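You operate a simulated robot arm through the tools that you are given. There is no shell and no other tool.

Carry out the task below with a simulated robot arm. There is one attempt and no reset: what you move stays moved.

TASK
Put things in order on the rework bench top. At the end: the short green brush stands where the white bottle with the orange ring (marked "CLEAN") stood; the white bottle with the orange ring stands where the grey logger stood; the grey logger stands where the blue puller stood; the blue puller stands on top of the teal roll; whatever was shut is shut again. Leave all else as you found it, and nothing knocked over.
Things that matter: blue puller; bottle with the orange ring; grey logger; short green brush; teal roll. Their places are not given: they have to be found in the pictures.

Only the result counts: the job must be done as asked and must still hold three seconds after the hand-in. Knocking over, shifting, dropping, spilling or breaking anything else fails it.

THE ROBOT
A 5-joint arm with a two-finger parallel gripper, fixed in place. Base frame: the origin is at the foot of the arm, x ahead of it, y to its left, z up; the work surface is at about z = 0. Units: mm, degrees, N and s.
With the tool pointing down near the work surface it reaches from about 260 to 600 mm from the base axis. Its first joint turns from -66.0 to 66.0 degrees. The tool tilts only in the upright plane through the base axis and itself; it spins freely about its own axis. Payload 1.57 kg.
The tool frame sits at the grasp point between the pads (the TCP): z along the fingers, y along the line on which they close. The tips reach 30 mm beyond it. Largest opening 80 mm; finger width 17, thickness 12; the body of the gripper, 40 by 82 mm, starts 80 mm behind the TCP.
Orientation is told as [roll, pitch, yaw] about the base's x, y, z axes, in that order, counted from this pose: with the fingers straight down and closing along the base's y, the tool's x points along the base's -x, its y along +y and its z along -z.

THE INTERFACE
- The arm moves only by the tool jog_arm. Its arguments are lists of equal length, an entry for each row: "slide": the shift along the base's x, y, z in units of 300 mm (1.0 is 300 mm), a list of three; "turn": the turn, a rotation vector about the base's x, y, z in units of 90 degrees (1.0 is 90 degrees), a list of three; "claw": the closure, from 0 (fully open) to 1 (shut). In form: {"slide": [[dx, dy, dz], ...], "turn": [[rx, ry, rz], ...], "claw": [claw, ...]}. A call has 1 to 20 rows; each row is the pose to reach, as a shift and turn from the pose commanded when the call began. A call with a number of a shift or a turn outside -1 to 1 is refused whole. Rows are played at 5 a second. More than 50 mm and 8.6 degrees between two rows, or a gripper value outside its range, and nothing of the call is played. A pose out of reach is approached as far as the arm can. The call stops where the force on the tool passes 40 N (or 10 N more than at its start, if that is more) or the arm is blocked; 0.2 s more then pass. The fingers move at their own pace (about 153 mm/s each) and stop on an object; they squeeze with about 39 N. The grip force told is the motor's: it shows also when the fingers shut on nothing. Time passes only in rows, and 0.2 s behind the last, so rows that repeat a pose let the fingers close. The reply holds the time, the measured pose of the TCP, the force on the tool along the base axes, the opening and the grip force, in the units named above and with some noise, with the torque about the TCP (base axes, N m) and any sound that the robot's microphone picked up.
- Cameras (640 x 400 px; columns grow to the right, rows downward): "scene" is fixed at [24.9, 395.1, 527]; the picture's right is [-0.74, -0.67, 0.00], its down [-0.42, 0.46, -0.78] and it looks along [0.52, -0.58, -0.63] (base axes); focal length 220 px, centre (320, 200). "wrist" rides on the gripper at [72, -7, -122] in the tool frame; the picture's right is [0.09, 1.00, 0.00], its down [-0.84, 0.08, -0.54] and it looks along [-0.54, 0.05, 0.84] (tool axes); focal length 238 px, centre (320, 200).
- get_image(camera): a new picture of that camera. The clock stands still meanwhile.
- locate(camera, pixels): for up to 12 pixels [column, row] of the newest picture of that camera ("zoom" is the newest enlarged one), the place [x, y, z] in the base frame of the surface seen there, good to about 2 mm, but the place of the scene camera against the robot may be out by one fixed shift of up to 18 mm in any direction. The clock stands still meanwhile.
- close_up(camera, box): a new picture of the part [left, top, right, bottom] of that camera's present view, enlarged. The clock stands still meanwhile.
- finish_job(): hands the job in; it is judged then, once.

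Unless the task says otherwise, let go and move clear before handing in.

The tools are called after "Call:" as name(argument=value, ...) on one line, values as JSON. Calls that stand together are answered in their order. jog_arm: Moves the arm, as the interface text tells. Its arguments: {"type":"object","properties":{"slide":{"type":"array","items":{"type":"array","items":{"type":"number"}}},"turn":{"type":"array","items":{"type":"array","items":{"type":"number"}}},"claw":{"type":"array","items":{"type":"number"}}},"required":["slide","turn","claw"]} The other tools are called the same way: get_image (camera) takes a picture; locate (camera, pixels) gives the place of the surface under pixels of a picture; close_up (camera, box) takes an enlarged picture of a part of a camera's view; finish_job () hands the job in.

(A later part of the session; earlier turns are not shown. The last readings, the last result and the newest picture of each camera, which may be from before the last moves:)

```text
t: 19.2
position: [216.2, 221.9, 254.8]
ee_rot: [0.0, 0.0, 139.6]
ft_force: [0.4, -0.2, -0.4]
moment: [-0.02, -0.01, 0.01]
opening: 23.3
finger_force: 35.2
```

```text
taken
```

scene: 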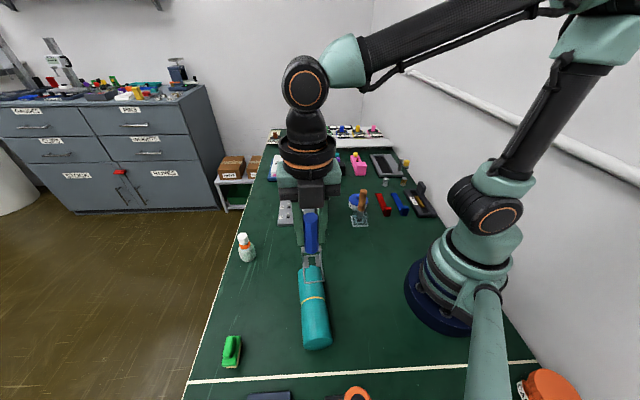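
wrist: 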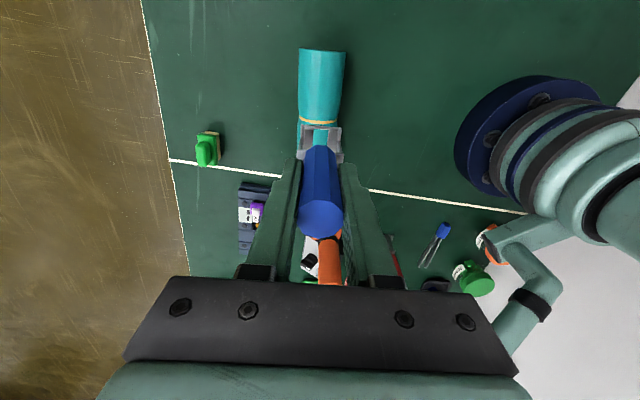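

In the wrist picture there is another blue-tipped forked thing at (435,245) beyond the white line, so I'll zoom on it before going on.

Call:
close_up(camera="wrist", box=[360, 200, 520, 310])

Call:
locate(camera="wrist", pixels=[[442, 230], [425, 262], [435, 250], [475, 280], [395, 245], [330, 265]])

Call:
close_up(camera="wrist", box=[270, 30, 370, 240])

```text
3.64 times, centred on (440, 255) of wrist
```

zoom: 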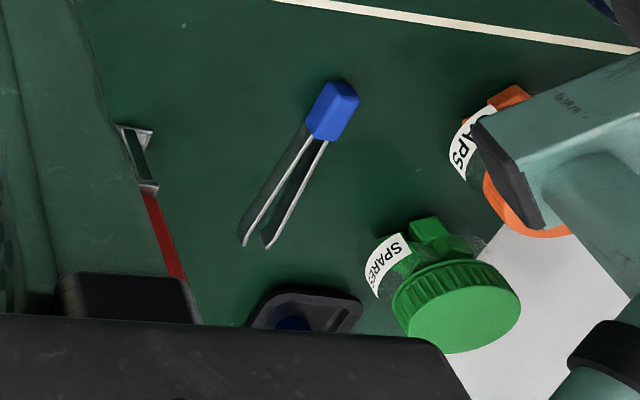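

```text
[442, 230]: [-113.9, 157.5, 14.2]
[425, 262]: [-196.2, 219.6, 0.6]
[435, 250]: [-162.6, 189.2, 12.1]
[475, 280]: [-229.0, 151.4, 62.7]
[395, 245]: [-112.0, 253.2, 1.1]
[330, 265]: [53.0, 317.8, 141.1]
```

```text
1.90 times, centred on (320, 135) of wrist
```

zoom: 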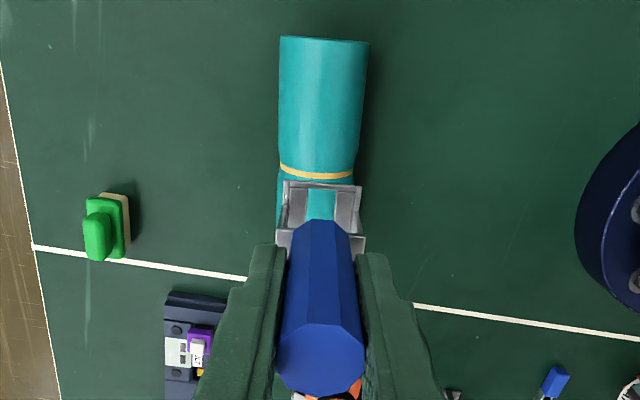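

The other forked blue thing is at (-114,157), outside the arm's range, so the held one is the puller. I'll measure the visible half of the roll again from this view to align the puller on its ridge.

Call:
locate(camera="zoom", pixels=[[284, 80], [292, 80], [300, 80], [308, 80], [316, 80], [324, 80], [332, 80], [340, 80], [348, 80], [356, 80], [362, 80], [323, 42]])

Call:
locate(camera="zoom", pixels=[[283, 140], [290, 140], [297, 140], [304, 140], [311, 140], [318, 140], [325, 140], [332, 140], [339, 140], [346, 140], [353, 140], [358, 140]])

Call:
locate(camera="zoom", pixels=[[281, 40], [290, 40], [300, 40], [311, 40], [333, 40], [345, 42], [355, 42], [365, 44], [288, 184], [358, 190], [323, 187], [318, 175]])

```text
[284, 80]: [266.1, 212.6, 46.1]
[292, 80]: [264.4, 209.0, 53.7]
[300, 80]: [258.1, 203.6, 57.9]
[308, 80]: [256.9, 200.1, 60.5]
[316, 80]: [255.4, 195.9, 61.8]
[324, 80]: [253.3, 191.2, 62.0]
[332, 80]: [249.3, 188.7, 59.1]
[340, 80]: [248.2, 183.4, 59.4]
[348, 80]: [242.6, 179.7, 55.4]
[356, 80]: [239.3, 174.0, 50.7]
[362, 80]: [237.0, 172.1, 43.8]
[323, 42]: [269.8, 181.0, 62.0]
```

```text
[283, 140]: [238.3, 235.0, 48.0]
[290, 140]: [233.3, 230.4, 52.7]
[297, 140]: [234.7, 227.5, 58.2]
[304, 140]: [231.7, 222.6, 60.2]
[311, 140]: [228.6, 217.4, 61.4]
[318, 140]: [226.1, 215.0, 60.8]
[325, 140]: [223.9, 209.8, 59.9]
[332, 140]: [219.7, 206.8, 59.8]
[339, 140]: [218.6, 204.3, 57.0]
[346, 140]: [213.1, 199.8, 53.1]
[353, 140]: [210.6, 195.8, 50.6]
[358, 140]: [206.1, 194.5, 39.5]
```

```text
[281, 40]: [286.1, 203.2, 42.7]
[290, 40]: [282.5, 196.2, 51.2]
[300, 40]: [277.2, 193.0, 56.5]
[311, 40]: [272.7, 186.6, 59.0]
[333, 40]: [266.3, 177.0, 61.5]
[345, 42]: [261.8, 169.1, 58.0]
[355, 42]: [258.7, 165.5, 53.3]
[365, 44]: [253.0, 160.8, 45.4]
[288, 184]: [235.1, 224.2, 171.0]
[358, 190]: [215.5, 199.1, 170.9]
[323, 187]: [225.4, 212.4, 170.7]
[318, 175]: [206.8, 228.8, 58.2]
```

The roll ridge lies on the line through about (208,229.5) at 140°, top z about 61.5, and the frame bar is at (225,212,171). I'll shift about 4 mm and lower to a few mm above the roll.

Call:
jog_arm(slide=[[0.013, -0.0037, 0], [0.013, -0.0037, -0.12], [0.013, -0.0037, -0.22], [0.013, -0.0037, -0.29], [0.013, -0.0037, -0.33], [0.013, -0.0037, -0.335], [0.013, -0.0037, -0.335]], turn=[[0, 0, 0], [0, 0, 0], [0, 0, 0], [0, 0, 0], [0, 0, 0], [0, 0, 0], [0, 0, 0]], claw=[1, 1, 1, 1, 1, 1, 1])

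Call:
get_image(camera="wrist")

Call:
close_up(camera="scene", box=[270, 220, 350, 360])

```text
t: 20.8
position: [222.2, 218.1, 156.1]
ee_rot: [-0.1, 0.0, 139.5]
ft_force: [-0.2, -0.5, -0.9]
moment: [0.05, -0.02, 0.01]
opening: 23.0
finger_force: 35.2
```

```text
taken
```

wrist: 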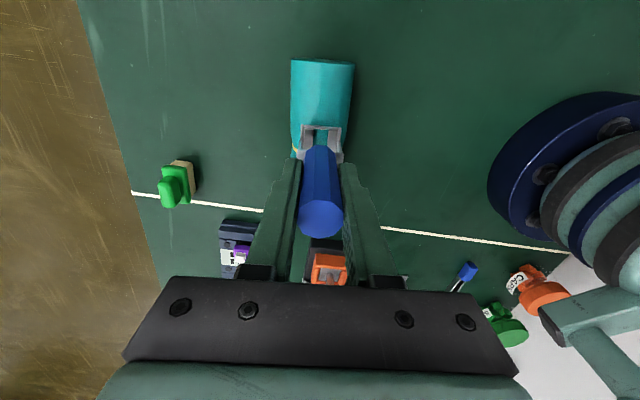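

```text
2.86 times, centred on (310, 290) of scene
```

zoom: 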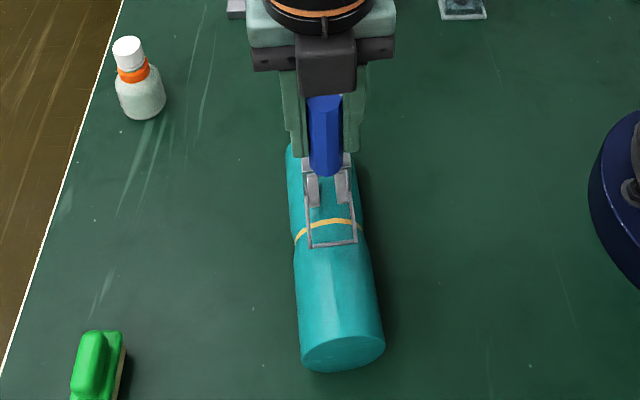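

I'm at TCP (222,218,156), a few mm above the roll. I'll zoom to verify the lateral alignment of the frame with the roll.

Call:
close_up(camera="wrist", box=[280, 50, 360, 170])

Call:
close_up(camera="scene", box=[290, 250, 330, 320])

```text
3.33 times, centred on (320, 110) of wrist
```

zoom: 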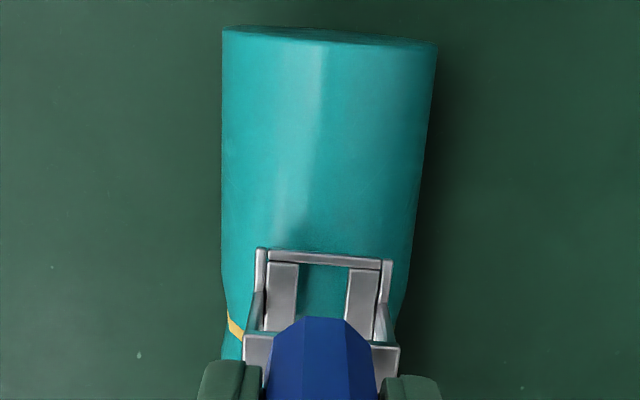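

```text
5.71 times, centred on (310, 285) of scene
```

zoom: 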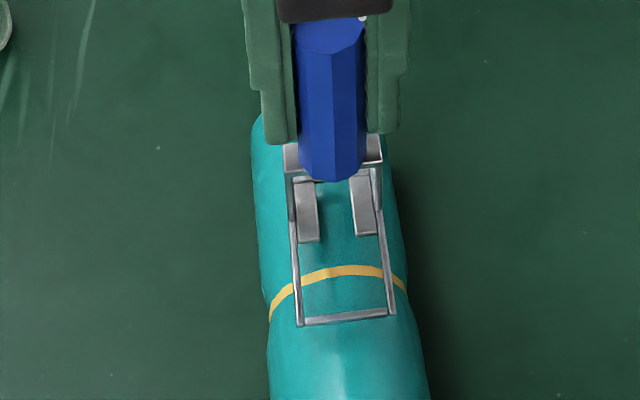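

The frame's bar is at zoom (263-385, 258) and the roll's edges at about 222 and 410 on that row. I'll locate the bar ends and the roll surface beside it.

Call:
locate(camera="zoom", pixels=[[262, 254], [386, 266], [324, 260], [258, 290], [388, 300], [283, 290], [360, 300], [230, 235], [245, 235], [400, 240], [385, 240], [320, 230]])

Call:
locate(camera="zoom", pixels=[[228, 150], [245, 150], [262, 150], [279, 150], [296, 150], [305, 150], [313, 150], [330, 150], [347, 150], [364, 150], [385, 150], [415, 150]])

```text
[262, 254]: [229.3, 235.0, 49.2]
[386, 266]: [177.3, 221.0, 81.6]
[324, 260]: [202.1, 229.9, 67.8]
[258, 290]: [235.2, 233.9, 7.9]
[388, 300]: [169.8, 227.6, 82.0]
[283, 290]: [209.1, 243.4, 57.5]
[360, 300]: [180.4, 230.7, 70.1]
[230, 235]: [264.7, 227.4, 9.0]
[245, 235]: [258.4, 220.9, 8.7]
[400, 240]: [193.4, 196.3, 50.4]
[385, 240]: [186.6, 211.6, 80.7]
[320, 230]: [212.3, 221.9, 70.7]
```

```text
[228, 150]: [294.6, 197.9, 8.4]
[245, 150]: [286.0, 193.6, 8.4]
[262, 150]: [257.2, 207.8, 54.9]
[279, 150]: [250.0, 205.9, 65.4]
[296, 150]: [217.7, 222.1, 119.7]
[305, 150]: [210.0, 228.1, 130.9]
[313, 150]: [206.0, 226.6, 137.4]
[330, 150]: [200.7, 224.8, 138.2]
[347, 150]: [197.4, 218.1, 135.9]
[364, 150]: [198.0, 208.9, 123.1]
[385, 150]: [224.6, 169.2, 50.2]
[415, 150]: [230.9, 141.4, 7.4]
```

Those points came from the scene zoom (the newest one), so I'll retake the wrist zoom and repeat.

Call:
close_up(camera="wrist", box=[280, 50, 360, 170])

Call:
locate(camera="zoom", pixels=[[262, 254], [386, 266], [324, 260], [258, 290], [388, 300], [283, 290], [360, 300], [230, 235], [245, 235], [400, 240], [385, 240], [320, 230]])

Call:
locate(camera="zoom", pixels=[[228, 150], [245, 150], [262, 150], [279, 150], [296, 150], [305, 150], [313, 150], [330, 150], [347, 150], [364, 150], [385, 150], [415, 150]])

```text
3.33 times, centred on (320, 110) of wrist
```

zoom: 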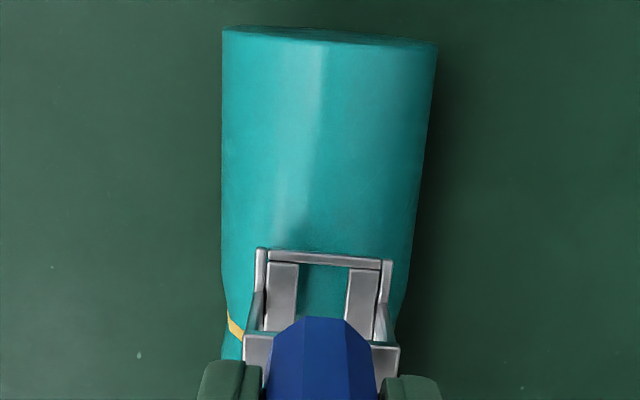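

```text
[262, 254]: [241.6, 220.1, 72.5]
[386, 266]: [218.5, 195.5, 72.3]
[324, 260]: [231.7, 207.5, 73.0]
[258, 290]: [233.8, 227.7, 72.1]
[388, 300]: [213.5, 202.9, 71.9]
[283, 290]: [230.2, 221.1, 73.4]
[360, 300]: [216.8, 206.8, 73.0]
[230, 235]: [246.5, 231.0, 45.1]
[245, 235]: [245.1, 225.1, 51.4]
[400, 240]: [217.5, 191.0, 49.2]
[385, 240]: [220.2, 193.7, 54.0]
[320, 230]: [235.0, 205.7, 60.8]
```

```text
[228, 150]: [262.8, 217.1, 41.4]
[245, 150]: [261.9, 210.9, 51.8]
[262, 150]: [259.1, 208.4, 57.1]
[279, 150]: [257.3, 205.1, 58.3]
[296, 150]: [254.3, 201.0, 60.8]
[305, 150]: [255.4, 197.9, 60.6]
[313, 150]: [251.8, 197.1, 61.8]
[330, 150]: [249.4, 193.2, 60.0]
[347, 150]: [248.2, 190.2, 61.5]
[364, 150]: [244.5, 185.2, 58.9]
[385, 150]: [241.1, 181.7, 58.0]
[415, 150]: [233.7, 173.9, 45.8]
```

The frame's center line is at about 1.5–2 mm to one side of the ridge, and about 8 mm above the roll. I'll correct sideways and lower to just above contact, then go in small steps watching the force.

Call:
jog_arm(slide=[[0.0037, 0.0043, 0], [0.0037, 0.0043, -0.01], [0.0037, 0.0043, -0.018], [0.0037, 0.0043, -0.018]], turn=[[0, 0, 0], [0, 0, 0], [0, 0, 0], [0, 0, 0]], claw=[1, 1, 1, 1])

Call:
jog_arm(slide=[[0, 0, -0.003], [0, 0, -0.003]], turn=[[0, 0, 0], [0, 0, 0]], claw=[1, 1])

```text
t: 21.8
position: [222.5, 218.4, 150.1]
ee_rot: [0.0, -0.1, 139.5]
ft_force: [0.1, -1.1, -1.7]
moment: [-0.03, 0.03, 0.01]
opening: 22.8
finger_force: 35.7
```

```text
t: 22.4
position: [221.9, 217.8, 150.0]
ee_rot: [0.1, 0.0, 139.5]
ft_force: [-0.2, 0.1, -1.3]
moment: [-0.02, -0.03, 0.02]
opening: 22.9
finger_force: 35.3
```

The force along z is still only about -1 N (noise and weight). I'll continue down in 1 mm steps.

Call:
jog_arm(slide=[[0, 0, -0.0035], [0, 0, -0.0035]], turn=[[0, 0, 0], [0, 0, 0]], claw=[1, 1])

Call:
jog_arm(slide=[[0, 0, -0.003], [0, 0, -0.003]], turn=[[0, 0, 0], [0, 0, 0]], claw=[1, 1])

```text
t: 23.0
position: [222.6, 218.9, 148.7]
ee_rot: [0.1, -0.1, 139.5]
ft_force: [0.8, 0.0, -0.1]
moment: [0.0, 0.01, 0.0]
opening: 23.4
finger_force: 35.7
```

```text
t: 23.6
position: [221.4, 219.4, 148.3]
ee_rot: [0.0, -0.1, 139.5]
ft_force: [0.3, 0.1, -0.1]
moment: [0.02, 0.02, -0.03]
opening: 23.2
finger_force: 35.3
```

Call:
jog_arm(slide=[[0, 0, -0.003], [0, 0, -0.003]], turn=[[0, 0, 0], [0, 0, 0]], claw=[1, 1])

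Call:
close_up(camera="wrist", box=[280, 50, 360, 170])

Call:
close_up(camera="scene", box=[290, 250, 330, 320])

```text
t: 24.2
position: [222.3, 217.0, 146.9]
ee_rot: [0.0, 0.1, 139.6]
ft_force: [-0.5, 0.5, -0.8]
moment: [-0.01, 0.01, -0.02]
opening: 22.9
finger_force: 35.6
```

```text
3.33 times, centred on (320, 110) of wrist
```

zoom: 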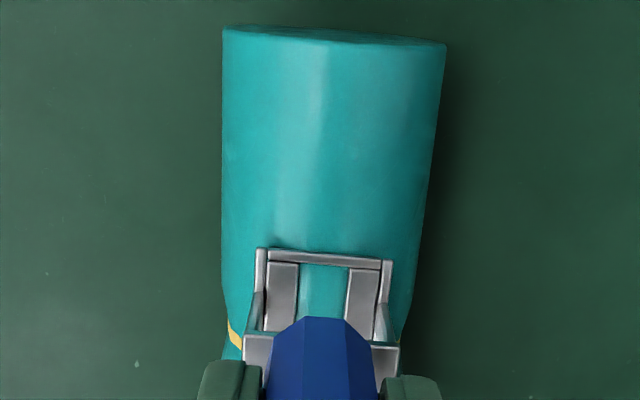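

```text
5.71 times, centred on (310, 285) of scene
```

zoom: 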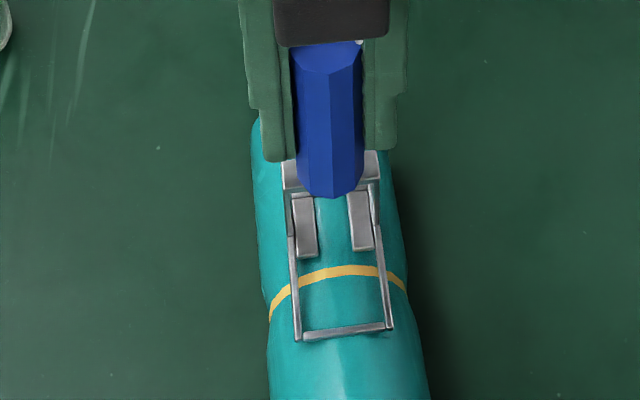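

The frame looks just above the surface (shadow close to the bar); no contact force yet. I'll keep lowering 1 mm at a time.

Call:
jog_arm(slide=[[0, 0, -0.003], [0, 0, -0.003], [0, 0, -0.003]], turn=[[0, 0, 0], [0, 0, 0], [0, 0, 0]], claw=[1, 1, 1])

Call:
jog_arm(slide=[[0, 0, -0.003], [0, 0, -0.003], [0, 0, -0.003]], turn=[[0, 0, 0], [0, 0, 0], [0, 0, 0]], claw=[1, 1, 1])

```text
t: 25.0
position: [221.4, 219.1, 144.8]
ee_rot: [0.0, 0.0, 139.6]
ft_force: [1.1, -1.2, 1.0]
moment: [-0.03, -0.02, 0.01]
opening: 22.8
finger_force: 36.1
```

```text
t: 25.8
position: [222.8, 218.3, 145.6]
ee_rot: [-0.2, 0.1, 139.5]
ft_force: [-3.8, -0.8, 25.5]
moment: [0.01, 0.53, 0.04]
opening: 23.1
finger_force: 35.2
```

Contact: the force jumped to 25 N on the last step. I'll back off 0.8 mm to remove the push and then look.

Call:
jog_arm(slide=[[0, 0, 0.0025], [0, 0, 0.0025], [0, 0, 0.0025]], turn=[[0, 0, 0], [0, 0, 0], [0, 0, 0]], claw=[1, 1, 1])

Call:
close_up(camera="wrist", box=[280, 50, 360, 170])

Call:
close_up(camera="scene", box=[290, 250, 330, 320])

```text
t: 26.6
position: [222.4, 218.5, 146.3]
ee_rot: [0.1, 0.0, 139.5]
ft_force: [2.5, 1.2, 5.2]
moment: [0.11, -0.27, 0.02]
opening: 23.0
finger_force: 35.6
```

```text
3.33 times, centred on (320, 110) of wrist
```

zoom: 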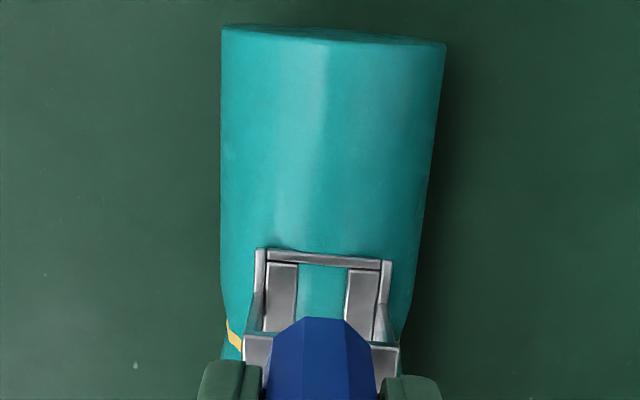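

```text
5.71 times, centred on (310, 285) of scene
```

zoom: 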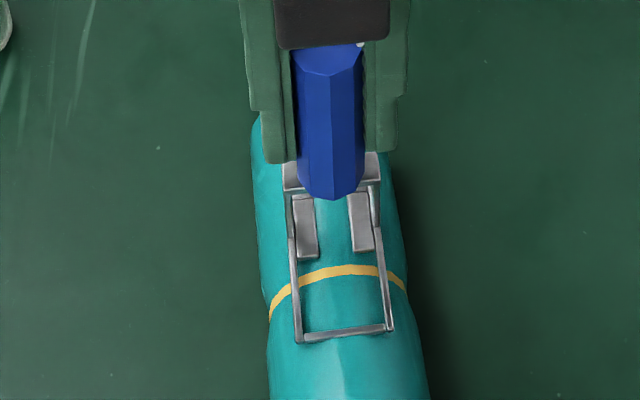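

The push is now about 5 N; I'll ease up a little more, then open the fingers only slightly (to about 26 mm) to test whether the puller stands by itself while the fingers can still catch it.

Call:
jog_arm(slide=[[0, 0, 0.001], [0, 0, 0.001], [0, 0, 0.001], [0, 0, 0.001], [0, 0, 0.001]], turn=[[0, 0, 0], [0, 0, 0], [0, 0, 0], [0, 0, 0], [0, 0, 0]], claw=[1, 1, 0.68, 0.675, 0.675])

Call:
close_up(camera="wrist", box=[270, 110, 370, 250])

Call:
close_up(camera="scene", box=[290, 240, 330, 320])

```text
t: 27.8
position: [222.3, 217.9, 147.4]
ee_rot: [0.1, 0.0, 139.6]
ft_force: [-0.3, 0.4, -0.6]
moment: [0.01, 0.02, 0.02]
opening: 26.1
finger_force: 0.1
```

```text
2.86 times, centred on (320, 180) of wrist
```

zoom: 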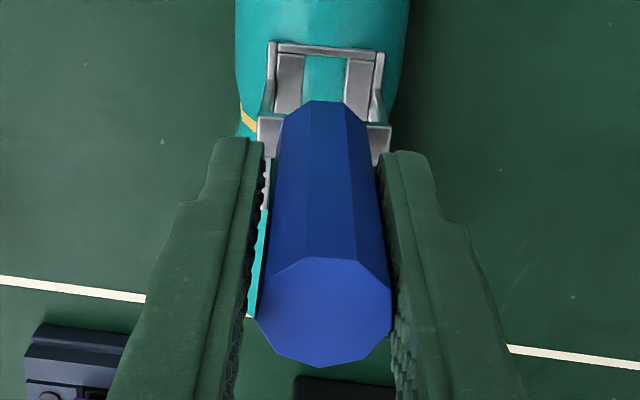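

```text
5.00 times, centred on (310, 280) of scene
```

zoom: 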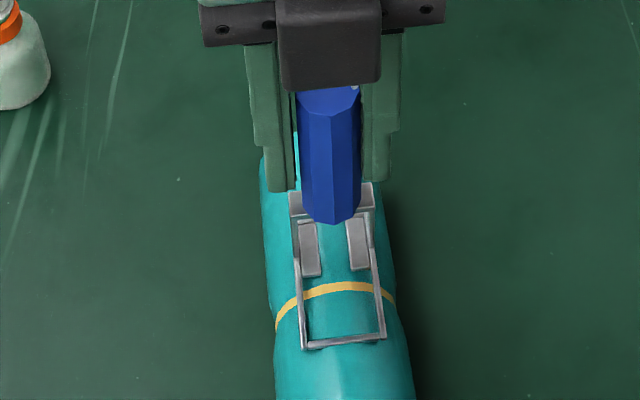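

After opening to 26 mm there is a gap on the left of the handle (zoom 262,240) and none on the right, so it may be leaning towards that finger. I'll measure the tilt.

Call:
close_up(camera="wrist", box=[270, 110, 370, 250])

Call:
locate(camera="zoom", pixels=[[262, 315], [385, 320], [322, 310], [322, 270], [322, 350], [290, 130], [350, 135], [270, 50], [380, 58], [325, 52], [300, 330], [345, 330]])

```text
2.86 times, centred on (320, 180) of wrist
```

zoom: 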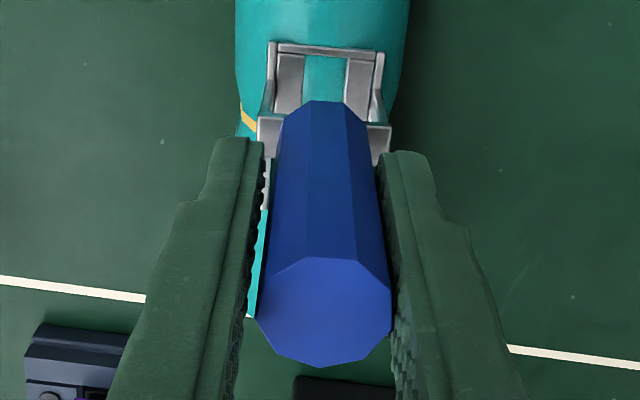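

```text
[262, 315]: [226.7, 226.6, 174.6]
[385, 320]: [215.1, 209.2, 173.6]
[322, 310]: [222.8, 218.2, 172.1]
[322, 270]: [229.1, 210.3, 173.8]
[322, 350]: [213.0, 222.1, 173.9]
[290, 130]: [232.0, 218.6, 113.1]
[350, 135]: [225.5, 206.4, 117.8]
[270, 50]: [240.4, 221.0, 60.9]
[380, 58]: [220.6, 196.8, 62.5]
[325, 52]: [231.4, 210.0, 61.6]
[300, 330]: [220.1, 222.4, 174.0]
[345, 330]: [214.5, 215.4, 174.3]
```

The handle top (q mid about 309–310) sits over the frame's middle, so there's no measurable tilt; the right gap is just hidden by the handle. I'll wait a second and then open a little more to see whether it stays upright.

Call:
jog_arm(slide=[[0, 0, 0], [0, 0, 0], [0, 0, 0], [0, 0, 0], [0, 0, 0], [0, 0, 0], [0, 0, 0]], turn=[[0, 0, 0], [0, 0, 0], [0, 0, 0], [0, 0, 0], [0, 0, 0], [0, 0, 0], [0, 0, 0]], claw=[0.675, 0.675, 0.65, 0.63, 0.63, 0.63, 0.63])

Call:
close_up(camera="wrist", box=[270, 110, 370, 250])

Call:
locate(camera="zoom", pixels=[[262, 315], [385, 320], [322, 310], [322, 270], [322, 350], [270, 50], [380, 58], [325, 52], [300, 330], [345, 330]])

Call:
close_up(camera="scene", box=[290, 240, 330, 320])

```text
t: 29.4
position: [223.2, 217.5, 145.8]
ee_rot: [0.1, 0.0, 139.4]
ft_force: [-0.9, -0.3, 0.8]
moment: [-0.01, 0.01, -0.01]
opening: 29.5
finger_force: 0.1
```

```text
2.86 times, centred on (320, 180) of wrist
```

zoom: 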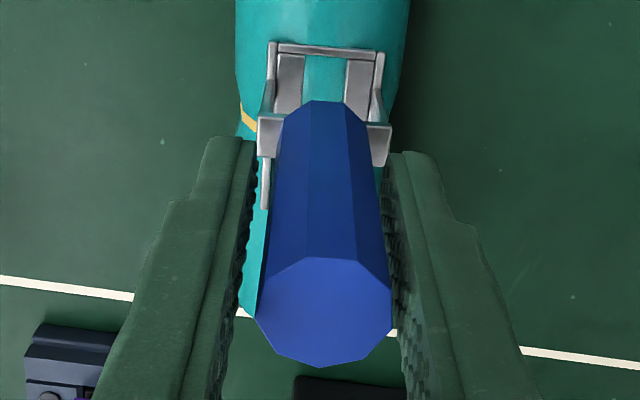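

```text
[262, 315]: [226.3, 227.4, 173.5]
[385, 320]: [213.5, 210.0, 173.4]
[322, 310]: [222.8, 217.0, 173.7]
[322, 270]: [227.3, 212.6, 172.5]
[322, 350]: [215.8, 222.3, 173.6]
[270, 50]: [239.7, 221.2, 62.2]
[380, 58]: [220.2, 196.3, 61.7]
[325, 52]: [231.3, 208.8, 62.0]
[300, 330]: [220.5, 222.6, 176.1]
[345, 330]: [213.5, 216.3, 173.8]
```

```text
5.00 times, centred on (310, 280) of scene
```

zoom: 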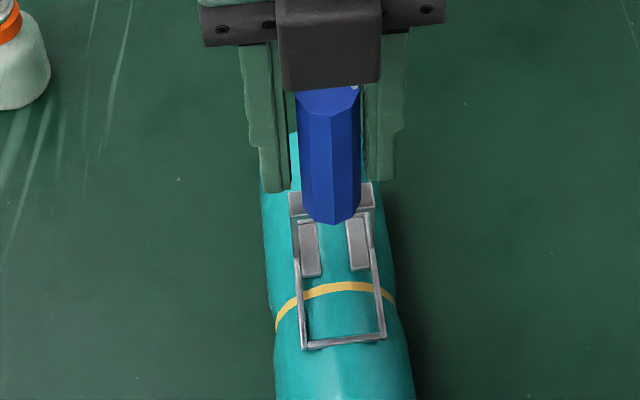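

The handle's outline in the picture is unchanged while both gaps grew, so the puller stands on its own. I'll open wider and rise straight up.

Call:
jog_arm(slide=[[0, 0, 0], [0, 0, 0], [0, 0, 0], [0, 0, 0.03], [0, 0, 0.1], [0, 0, 0.2], [0, 0, 0.33], [0, 0, 0.45], [0, 0, 0.45]], turn=[[0, 0, 0], [0, 0, 0], [0, 0, 0], [0, 0, 0], [0, 0, 0], [0, 0, 0], [0, 0, 0], [0, 0, 0], [0, 0, 0]], claw=[0.55, 0.45, 0.3, 0.3, 0.3, 0.3, 0.3, 0.3, 0.3])

Call:
get_image(camera="wrist")

Call:
get_image(camera="scene")

```text
t: 31.4
position: [220.7, 216.0, 281.5]
ee_rot: [-0.1, 0.0, 139.5]
ft_force: [0.0, -0.1, 0.1]
moment: [-0.02, 0.01, 0.03]
opening: 56.0
finger_force: 0.1
```

```text
taken
```

wrist: 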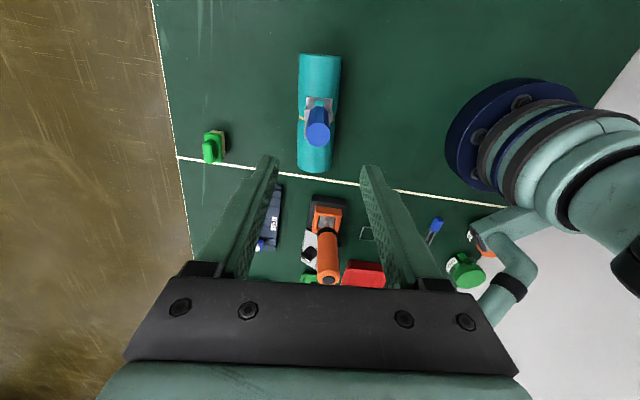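

```text
taken
```

scene: 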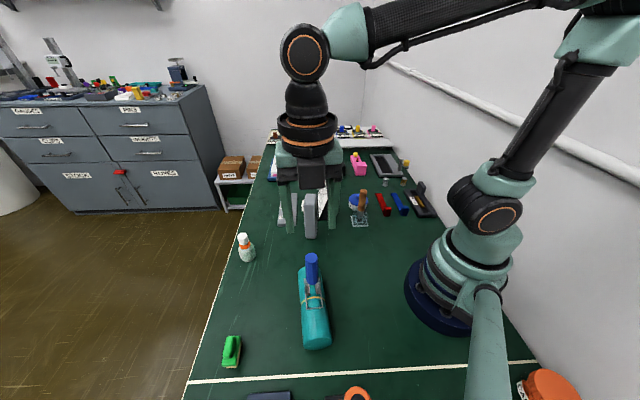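

The puller stands upright on the roll and the hand is clear. Next, the logger: I'll swing to above (377,60) turning to yaw 37.6° so the fingers close on its narrow end faces, away from its white button.

Call:
jog_arm(slide=[[0.037, -0.037, 0], [0.074, -0.074, 0], [0.111, -0.111, 0], [0.149, -0.149, 0], [0.186, -0.186, 0], [0.223, -0.223, 0], [0.26, -0.26, 0]], turn=[[0, 0, -0.081], [0, 0, -0.162], [0, 0, -0.243], [0, 0, -0.324], [0, 0, -0.405], [0, 0, -0.486], [0, 0, -0.567]], claw=[0.2, 0.1, 0.1, 0.1, 0.1, 0.1, 0.1])

Call:
jog_arm(slide=[[0.037, -0.037, 0], [0.074, -0.074, 0], [0.111, -0.111, 0], [0.149, -0.149, 0], [0.186, -0.186, 0], [0.223, -0.223, 0], [0.26, -0.26, 0], [0.26, -0.26, 0]], turn=[[0, 0, -0.081], [0, 0, -0.162], [0, 0, -0.243], [0, 0, -0.324], [0, 0, -0.405], [0, 0, -0.486], [0, 0, -0.565], [0, 0, -0.565]], claw=[0.1, 0.1, 0.1, 0.1, 0.1, 0.1, 0.1, 0.1])

Call:
get_image(camera="wrist")

```text
t: 33.0
position: [300.7, 140.4, 282.5]
ee_rot: [0.1, 0.0, 88.3]
ft_force: [0.4, -0.3, -0.1]
moment: [0.03, 0.01, -0.01]
opening: 72.0
finger_force: 0.1
```

```text
t: 34.8
position: [377.9, 62.2, 281.2]
ee_rot: [0.0, 0.0, 37.6]
ft_force: [-0.1, 1.3, -0.5]
moment: [-0.02, 0.02, 0.01]
opening: 72.1
finger_force: 0.0
```

```text
taken
```

wrist: 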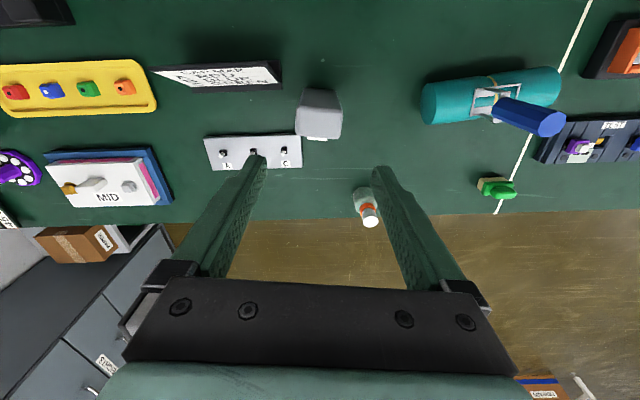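

The logger is in view at wrist (319,118), lined up with the fingers. I'll zoom and refine its center.

Call:
close_up(camera="wrist", box=[280, 75, 360, 155])

Call:
close_up(camera="wrist", box=[280, 75, 360, 155])

```text
5.00 times, centred on (320, 115) of wrist
```

zoom: 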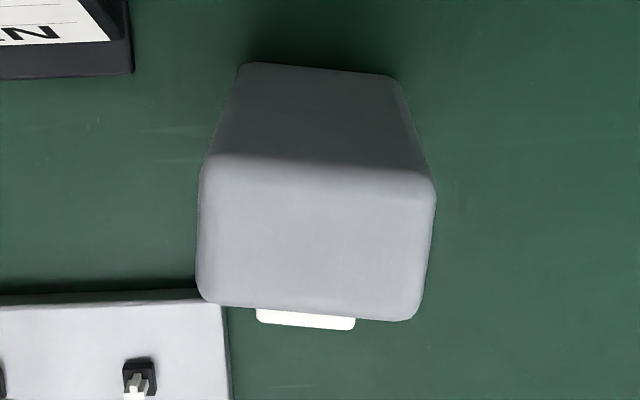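

```text
5.00 times, centred on (320, 115) of wrist
```

zoom: 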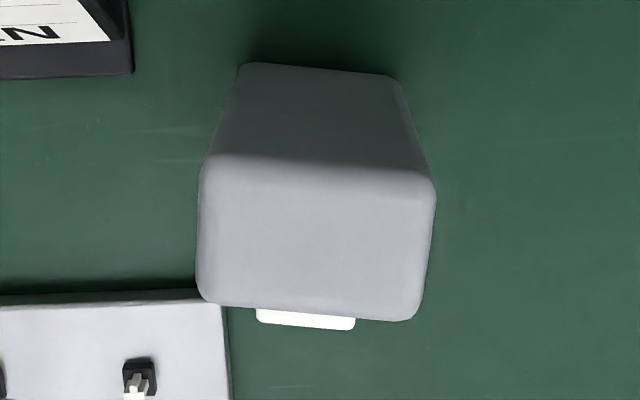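

Call:
locate(camera="zoom", pixels=[[204, 230], [428, 250], [315, 165], [310, 310], [208, 165], [430, 185], [203, 295], [415, 313], [315, 235], [250, 68], [385, 80], [305, 320]])

```text
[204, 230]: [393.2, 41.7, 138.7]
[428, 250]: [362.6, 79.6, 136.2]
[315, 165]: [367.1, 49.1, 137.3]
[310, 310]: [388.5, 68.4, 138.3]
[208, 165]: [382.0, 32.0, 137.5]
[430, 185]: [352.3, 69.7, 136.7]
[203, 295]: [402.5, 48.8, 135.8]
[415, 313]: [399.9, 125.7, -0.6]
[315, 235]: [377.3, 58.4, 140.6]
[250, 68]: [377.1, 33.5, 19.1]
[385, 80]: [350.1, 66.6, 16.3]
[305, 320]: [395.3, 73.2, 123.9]
```

The logger's center is (377.8,59.8), 49x29 mm. I'll nudge 2 mm and descend to z about 102 with the fingers 68 mm apart, then look before closing.

Call:
jog_arm(slide=[[0, -0.0067, 0], [0, -0.0067, -0.14], [0, -0.0067, -0.28], [0, -0.0067, -0.4], [0, -0.0067, -0.5], [0, -0.0067, -0.56], [0, -0.0067, -0.6], [0, -0.0067, -0.6]], turn=[[0, 0, 0], [0, 0, 0], [0, 0, 0], [0, 0, 0], [0, 0, 0], [0, 0, 0], [0, 0, 0], [0, 0, 0]], claw=[0.15, 0.15, 0.15, 0.15, 0.15, 0.15, 0.15, 0.15])

Call:
get_image(camera="wrist")

```text
t: 36.6
position: [378.6, 60.6, 100.5]
ee_rot: [0.0, 0.0, 37.6]
ft_force: [-0.4, 0.3, 0.1]
moment: [-0.02, 0.03, -0.02]
opening: 68.0
finger_force: 0.0
```

```text
taken
```

wrist: 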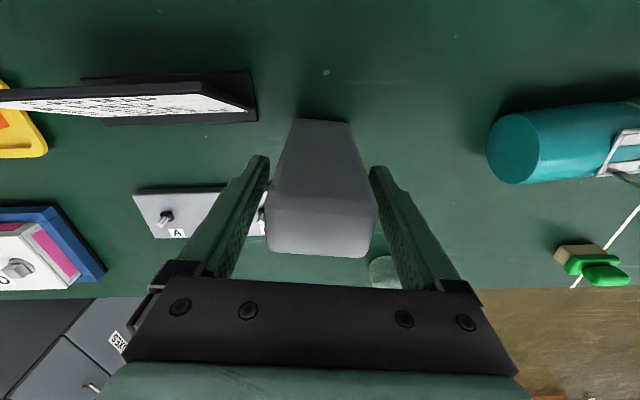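

The logger sits between the fingers. I'll close gently and check the grip.

Call:
jog_arm(slide=[[0, 0, 0], [0, 0, 0], [0, 0, 0], [0, 0, 0], [0, 0, 0], [0, 0, 0]], turn=[[0, 0, 0], [0, 0, 0], [0, 0, 0], [0, 0, 0], [0, 0, 0], [0, 0, 0]], claw=[0.3, 0.35, 0.38, 0.42, 1, 1])

Call:
get_image(camera="wrist")

```text
t: 38.0
position: [378.0, 60.2, 100.0]
ee_rot: [0.0, 0.0, 37.5]
ft_force: [0.3, -0.6, 0.5]
moment: [0.01, -0.02, -0.06]
opening: 51.6
finger_force: 39.0
```

```text
taken
```

wrist: 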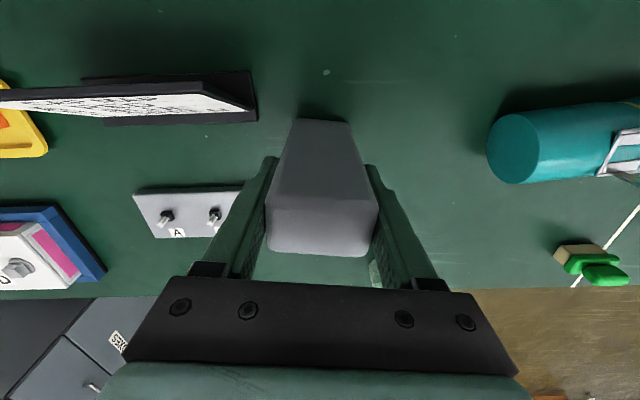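

The logger is held firmly (51.6 mm, 39 N). I'll lift it 160 mm straight up and carry it over to above the puller's old place (427.5,-208.4).

Call:
jog_arm(slide=[[0, 0, 0.03], [0, 0, 0.13], [0, 0, 0.27], [0, 0, 0.41], [0, 0, 0.54], [0.0236, -0.128, 0.54], [0.047, -0.256, 0.54], [0.0707, -0.384, 0.54], [0.0943, -0.512, 0.54], [0.118, -0.64, 0.54], [0.1414, -0.767, 0.54], [0.165, -0.895, 0.54], [0.165, -0.895, 0.54], [0.165, -0.895, 0.54]], turn=[[0, 0, 0], [0, 0, 0], [0, 0, 0], [0, 0, 0], [0, 0, 0], [0, 0, 0], [0, 0, 0], [0, 0, 0], [0, 0, 0], [0, 0, 0], [0, 0, 0], [0, 0, 0], [0, 0, 0], [0, 0, 0]], claw=[1, 1, 1, 1, 1, 1, 1, 1, 1, 1, 1, 1, 1, 1])

Call:
get_image(camera="wrist")

Call:
get_image(camera="scene")

```text
t: 41.0
position: [428.1, -207.8, 262.4]
ee_rot: [0.0, 0.0, 37.7]
ft_force: [0.1, -0.3, -1.2]
moment: [0.01, 0.01, 0.0]
opening: 51.6
finger_force: 38.9
```

```text
taken
```

wrist: 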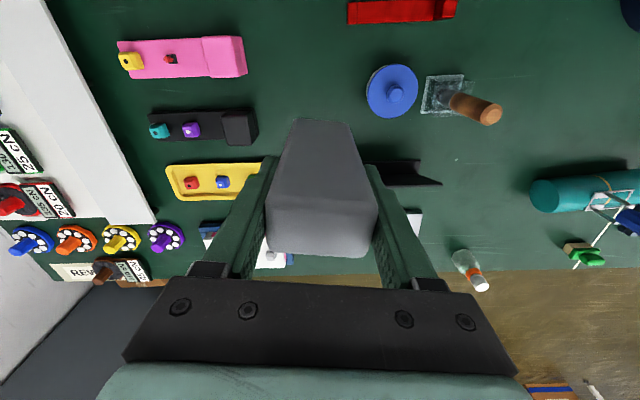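

```text
taken
```

scene: 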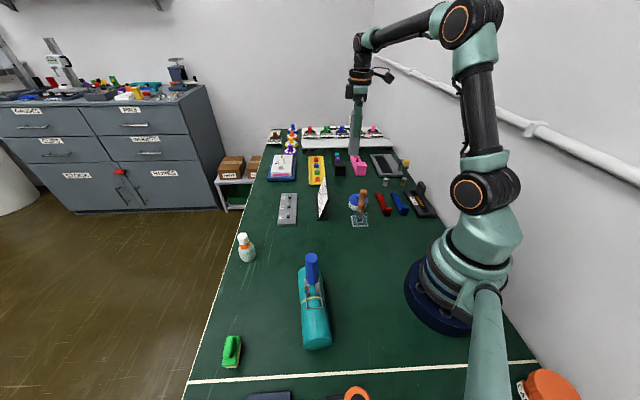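

The logger hangs above the free spot, with the tray, jig and tub about 100 mm away. I'll lower it to about 3 mm above the bench.

Call:
jog_arm(slide=[[0, -0.002, -0.13], [0, -0.002, -0.26], [0, -0.002, -0.38], [0, -0.002, -0.46], [0, -0.002, -0.51], [0, -0.002, -0.527], [0, -0.002, -0.527]], turn=[[0, 0, 0], [0, 0, 0], [0, 0, 0], [0, 0, 0], [0, 0, 0], [0, 0, 0], [0, 0, 0]], claw=[1, 1, 1, 1, 1, 1, 1])

Call:
get_image(camera="wrist")

```text
t: 42.6
position: [429.5, -211.4, 106.6]
ee_rot: [0.0, 0.0, 37.7]
ft_force: [0.5, 0.5, -1.6]
moment: [0.01, 0.01, -0.01]
opening: 51.6
finger_force: 39.5
```

```text
taken
```

wrist: 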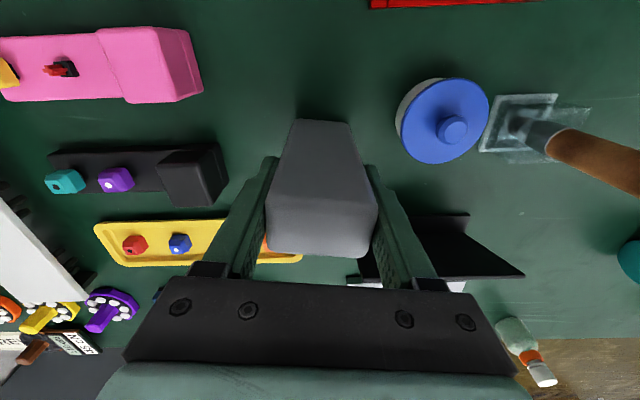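

At z=106.6 the base is still about 6 mm up. I'll lower in small steps to contact.

Call:
jog_arm(slide=[[0, 0, -0.008], [0, 0, -0.012], [0, 0, -0.012], [0, 0, -0.012]], turn=[[0, 0, 0], [0, 0, 0], [0, 0, 0], [0, 0, 0]], claw=[1, 1, 1, 1])

```text
t: 43.6
position: [428.6, -209.3, 101.6]
ee_rot: [0.0, 0.1, 37.6]
ft_force: [-0.6, -0.4, -0.7]
moment: [-0.02, 0.03, 0.01]
opening: 51.5
finger_force: 39.5
```

Call:
jog_arm(slide=[[0, 0, -0.003], [0, 0, -0.003], [0, 0, -0.003]], turn=[[0, 0, 0], [0, 0, 0], [0, 0, 0]], claw=[1, 1, 1])

```text
t: 44.4
position: [428.5, -209.0, 101.3]
ee_rot: [0.0, 0.0, 37.5]
ft_force: [-0.3, 2.9, 5.2]
moment: [0.37, -0.01, -0.01]
opening: 51.8
finger_force: 38.6
```

Contact with the bench (5 N). I'll open the fingers and rise straight up.

Call:
jog_arm(slide=[[0, 0, 0], [0, 0, 0], [0, 0, 0], [0, 0, 0], [0, 0, 0.1], [0, 0, 0.25], [0, 0, 0.4], [0, 0, 0.55], [0, 0, 0.55]], turn=[[0, 0, 0], [0, 0, 0], [0, 0, 0], [0, 0, 0], [0, 0, 0], [0, 0, 0], [0, 0, 0], [0, 0, 0], [0, 0, 0]], claw=[0.32, 0.28, 0.15, 0.15, 0.15, 0.15, 0.15, 0.15, 0.15])

Call:
get_image(camera="wrist")

Call:
get_image(camera="scene")

```text
t: 46.4
position: [426.7, -210.4, 267.2]
ee_rot: [0.0, 0.0, 37.6]
ft_force: [0.6, -0.3, -1.2]
moment: [0.01, -0.01, 0.01]
opening: 67.8
finger_force: 0.1
```

```text
taken
```

wrist: 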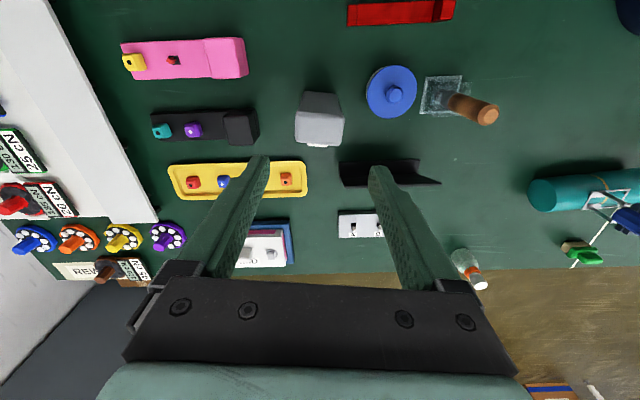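

```text
taken
```

scene: 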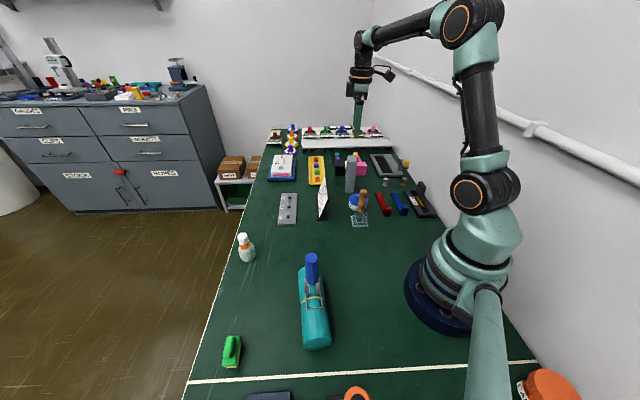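

The logger stands upright at wrist (319,120). I'll verify its position, then head for the bottle.

Call:
close_up(camera="wrist", box=[280, 80, 360, 160])

Call:
locate(camera="wrist", pixels=[[297, 127], [342, 130], [320, 114], [319, 143], [320, 128], [304, 97], [335, 100]])

```text
5.00 times, centred on (320, 120) of wrist
```

zoom: 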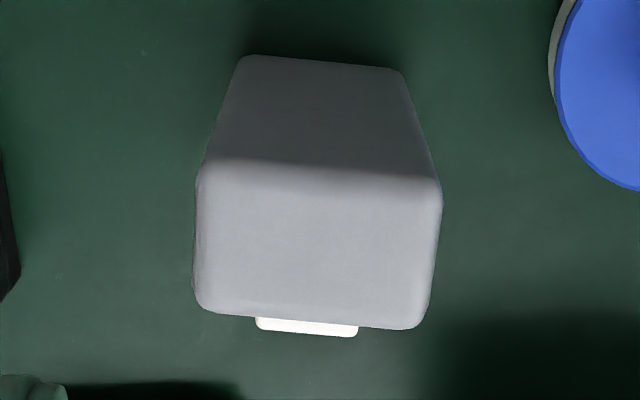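

```text
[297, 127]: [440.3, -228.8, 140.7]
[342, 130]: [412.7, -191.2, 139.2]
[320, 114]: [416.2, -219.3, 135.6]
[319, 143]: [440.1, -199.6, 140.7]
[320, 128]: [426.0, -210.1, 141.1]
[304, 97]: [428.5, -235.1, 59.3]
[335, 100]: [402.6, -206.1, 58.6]
```

The logger's center is at (427.3,-209.7), upright, right where the puller stood. Now I'll fly towards the bottle, pausing half-way to look at the logger's old place.

Call:
jog_arm(slide=[[0, 0.14, 0], [0, 0.28, 0], [0, 0.42, 0], [0, 0.56, 0], [0, 0.7, 0], [0, 0.84, 0], [0, 0.93, 0], [0, 0.93, 0]], turn=[[0, 0, 0], [0, 0, 0], [0, 0, 0], [0, 0, 0], [0, 0, 0], [0, 0, 0], [0, 0, 0], [0, 0, 0]], claw=[0.15, 0.15, 0.15, 0.15, 0.15, 0.15, 0.15, 0.15])

Call:
get_image(camera="wrist")

```text
t: 48.2
position: [430.1, 71.2, 264.6]
ee_rot: [0.0, 0.0, 37.6]
ft_force: [1.1, -0.2, 0.8]
moment: [0.03, -0.01, 0.04]
opening: 68.0
finger_force: 0.0
```

```text
taken
```

wrist: 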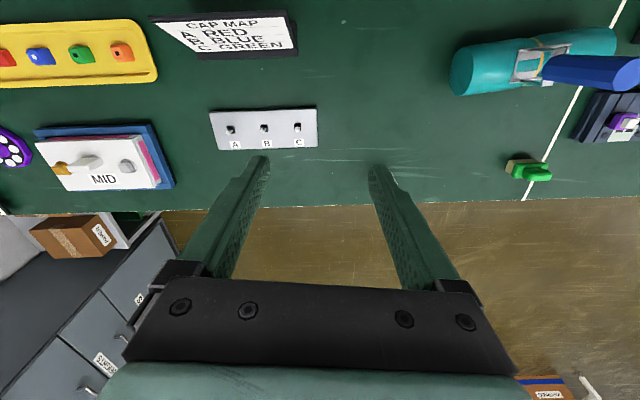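

The logger's old place is free at about wrist (335,75). I'll locate the switch board corners and sign to plan finger clearance, and check the bottle in the scene view.

Call:
locate(camera="wrist", pixels=[[316, 108], [317, 146], [265, 110], [297, 127], [298, 50], [290, 12], [335, 75], [335, 100], [350, 90]])

Call:
close_up(camera="scene", box=[210, 180, 350, 280])

```text
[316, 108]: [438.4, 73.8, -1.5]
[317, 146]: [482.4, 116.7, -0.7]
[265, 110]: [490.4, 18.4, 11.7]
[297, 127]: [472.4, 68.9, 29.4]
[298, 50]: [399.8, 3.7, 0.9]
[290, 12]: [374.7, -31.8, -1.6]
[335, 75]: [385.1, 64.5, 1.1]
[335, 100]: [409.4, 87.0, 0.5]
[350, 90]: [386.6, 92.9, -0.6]
```

```text
4.00 times, centred on (280, 230) of scene
```

zoom: 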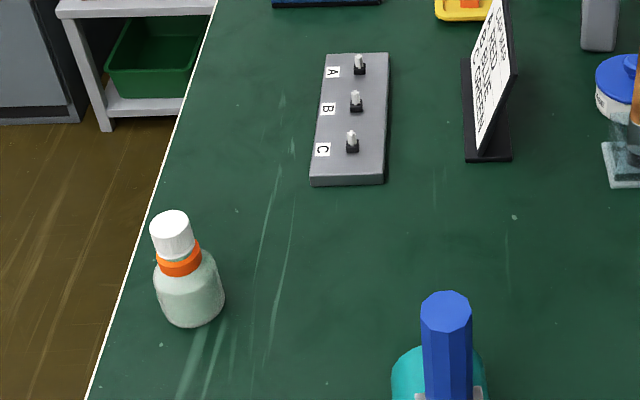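

The switch board corner (440,72) and sign corner (400,4) are both about 60 mm from the logger's old center, so there's room. I'll move above the bottle at (446,245), turning to yaw -20°.

Call:
jog_arm(slide=[[0.007, 0.072, 0], [0.013, 0.145, 0], [0.02, 0.217, 0], [0.027, 0.29, 0], [0.033, 0.362, 0], [0.04, 0.434, 0], [0.047, 0.507, 0], [0.053, 0.579, 0], [0.053, 0.579, 0]], turn=[[0, 0, -0.08], [0, 0, -0.16], [0, 0, -0.24], [0, 0, -0.32], [0, 0, -0.4], [0, 0, -0.48], [0, 0, -0.56], [0, 0, -0.64], [0, 0, -0.64]], claw=[0.15, 0.15, 0.15, 0.15, 0.15, 0.15, 0.15, 0.15, 0.15])

Call:
get_image(camera="wrist")

Call:
close_up(camera="wrist", box=[280, 60, 360, 150])

```text
t: 50.2
position: [443.0, 243.5, 268.0]
ee_rot: [0.0, 0.0, -20.1]
ft_force: [0.0, 0.0, 0.0]
moment: [-0.01, -0.02, -0.02]
opening: 68.0
finger_force: 0.0
```

```text
taken
```

wrist: 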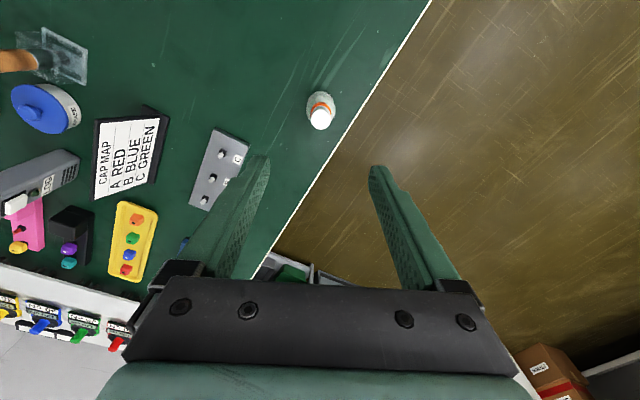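

```text
4.44 times, centred on (320, 105) of wrist
```

zoom: 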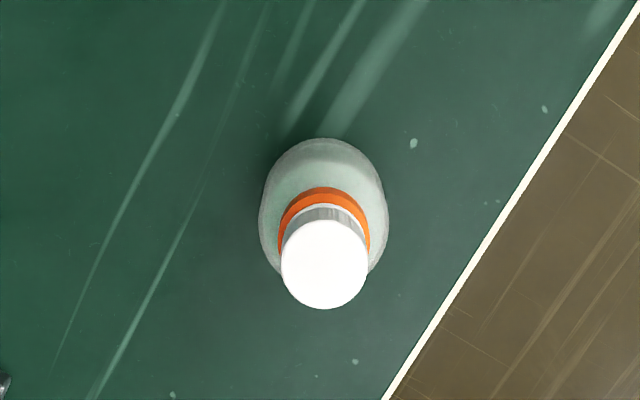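

The cap's top is centered at zoom (324,264) and the logger's face now shows "LOG", confirming it. I'll measure the bottle's axis precisely.

Call:
locate(camera="zoom", pixels=[[324, 264], [286, 264], [363, 264], [324, 228], [324, 303], [300, 240], [348, 240], [300, 290], [348, 290], [265, 200], [382, 200], [324, 145]])

Call:
close_up(camera="scene", box=[230, 225, 265, 270])

```text
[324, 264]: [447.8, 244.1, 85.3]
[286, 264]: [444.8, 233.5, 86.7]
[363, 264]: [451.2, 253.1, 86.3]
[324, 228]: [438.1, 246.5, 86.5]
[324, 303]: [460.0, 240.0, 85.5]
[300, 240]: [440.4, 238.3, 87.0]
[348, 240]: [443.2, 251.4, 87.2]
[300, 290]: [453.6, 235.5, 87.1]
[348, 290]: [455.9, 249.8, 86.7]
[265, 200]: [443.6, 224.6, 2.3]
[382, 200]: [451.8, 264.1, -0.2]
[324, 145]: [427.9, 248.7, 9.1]
```

```text
8.89 times, centred on (248, 248) of scene
```

zoom: 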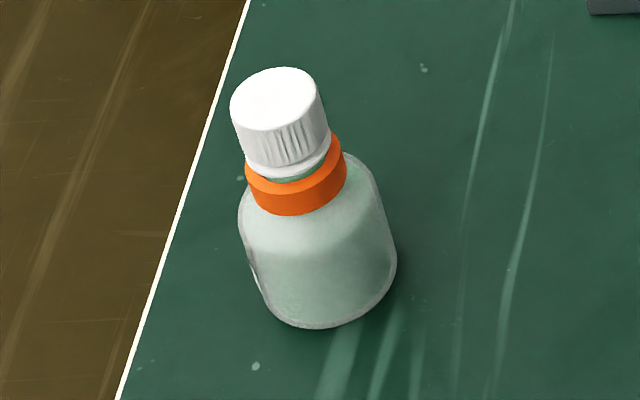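

The bottle's axis is (448,244), body radius about 20, top z=86.5. I'll move over it and descend part-way to recheck the position reading.

Call:
jog_arm(slide=[[0.012, 0.001, -0.1], [0.012, 0.001, -0.24], [0.012, 0.001, -0.36], [0.012, 0.001, -0.42], [0.012, 0.001, -0.42], [0.012, 0.001, -0.42]], turn=[[0, 0, 0], [0, 0, 0], [0, 0, 0], [0, 0, 0], [0, 0, 0], [0, 0, 0]], claw=[0.1, 0.1, 0.1, 0.1, 0.1, 0.1])

Call:
get_image(camera="wrist")

```text
t: 51.6
position: [447.6, 243.7, 140.5]
ee_rot: [0.1, 0.0, -20.0]
ft_force: [0.1, -0.1, 0.0]
moment: [-0.03, -0.01, -0.01]
opening: 72.0
finger_force: 0.0
```

```text
taken
```

wrist: 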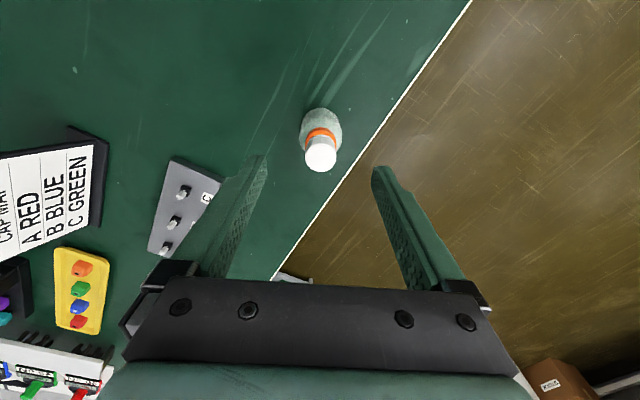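

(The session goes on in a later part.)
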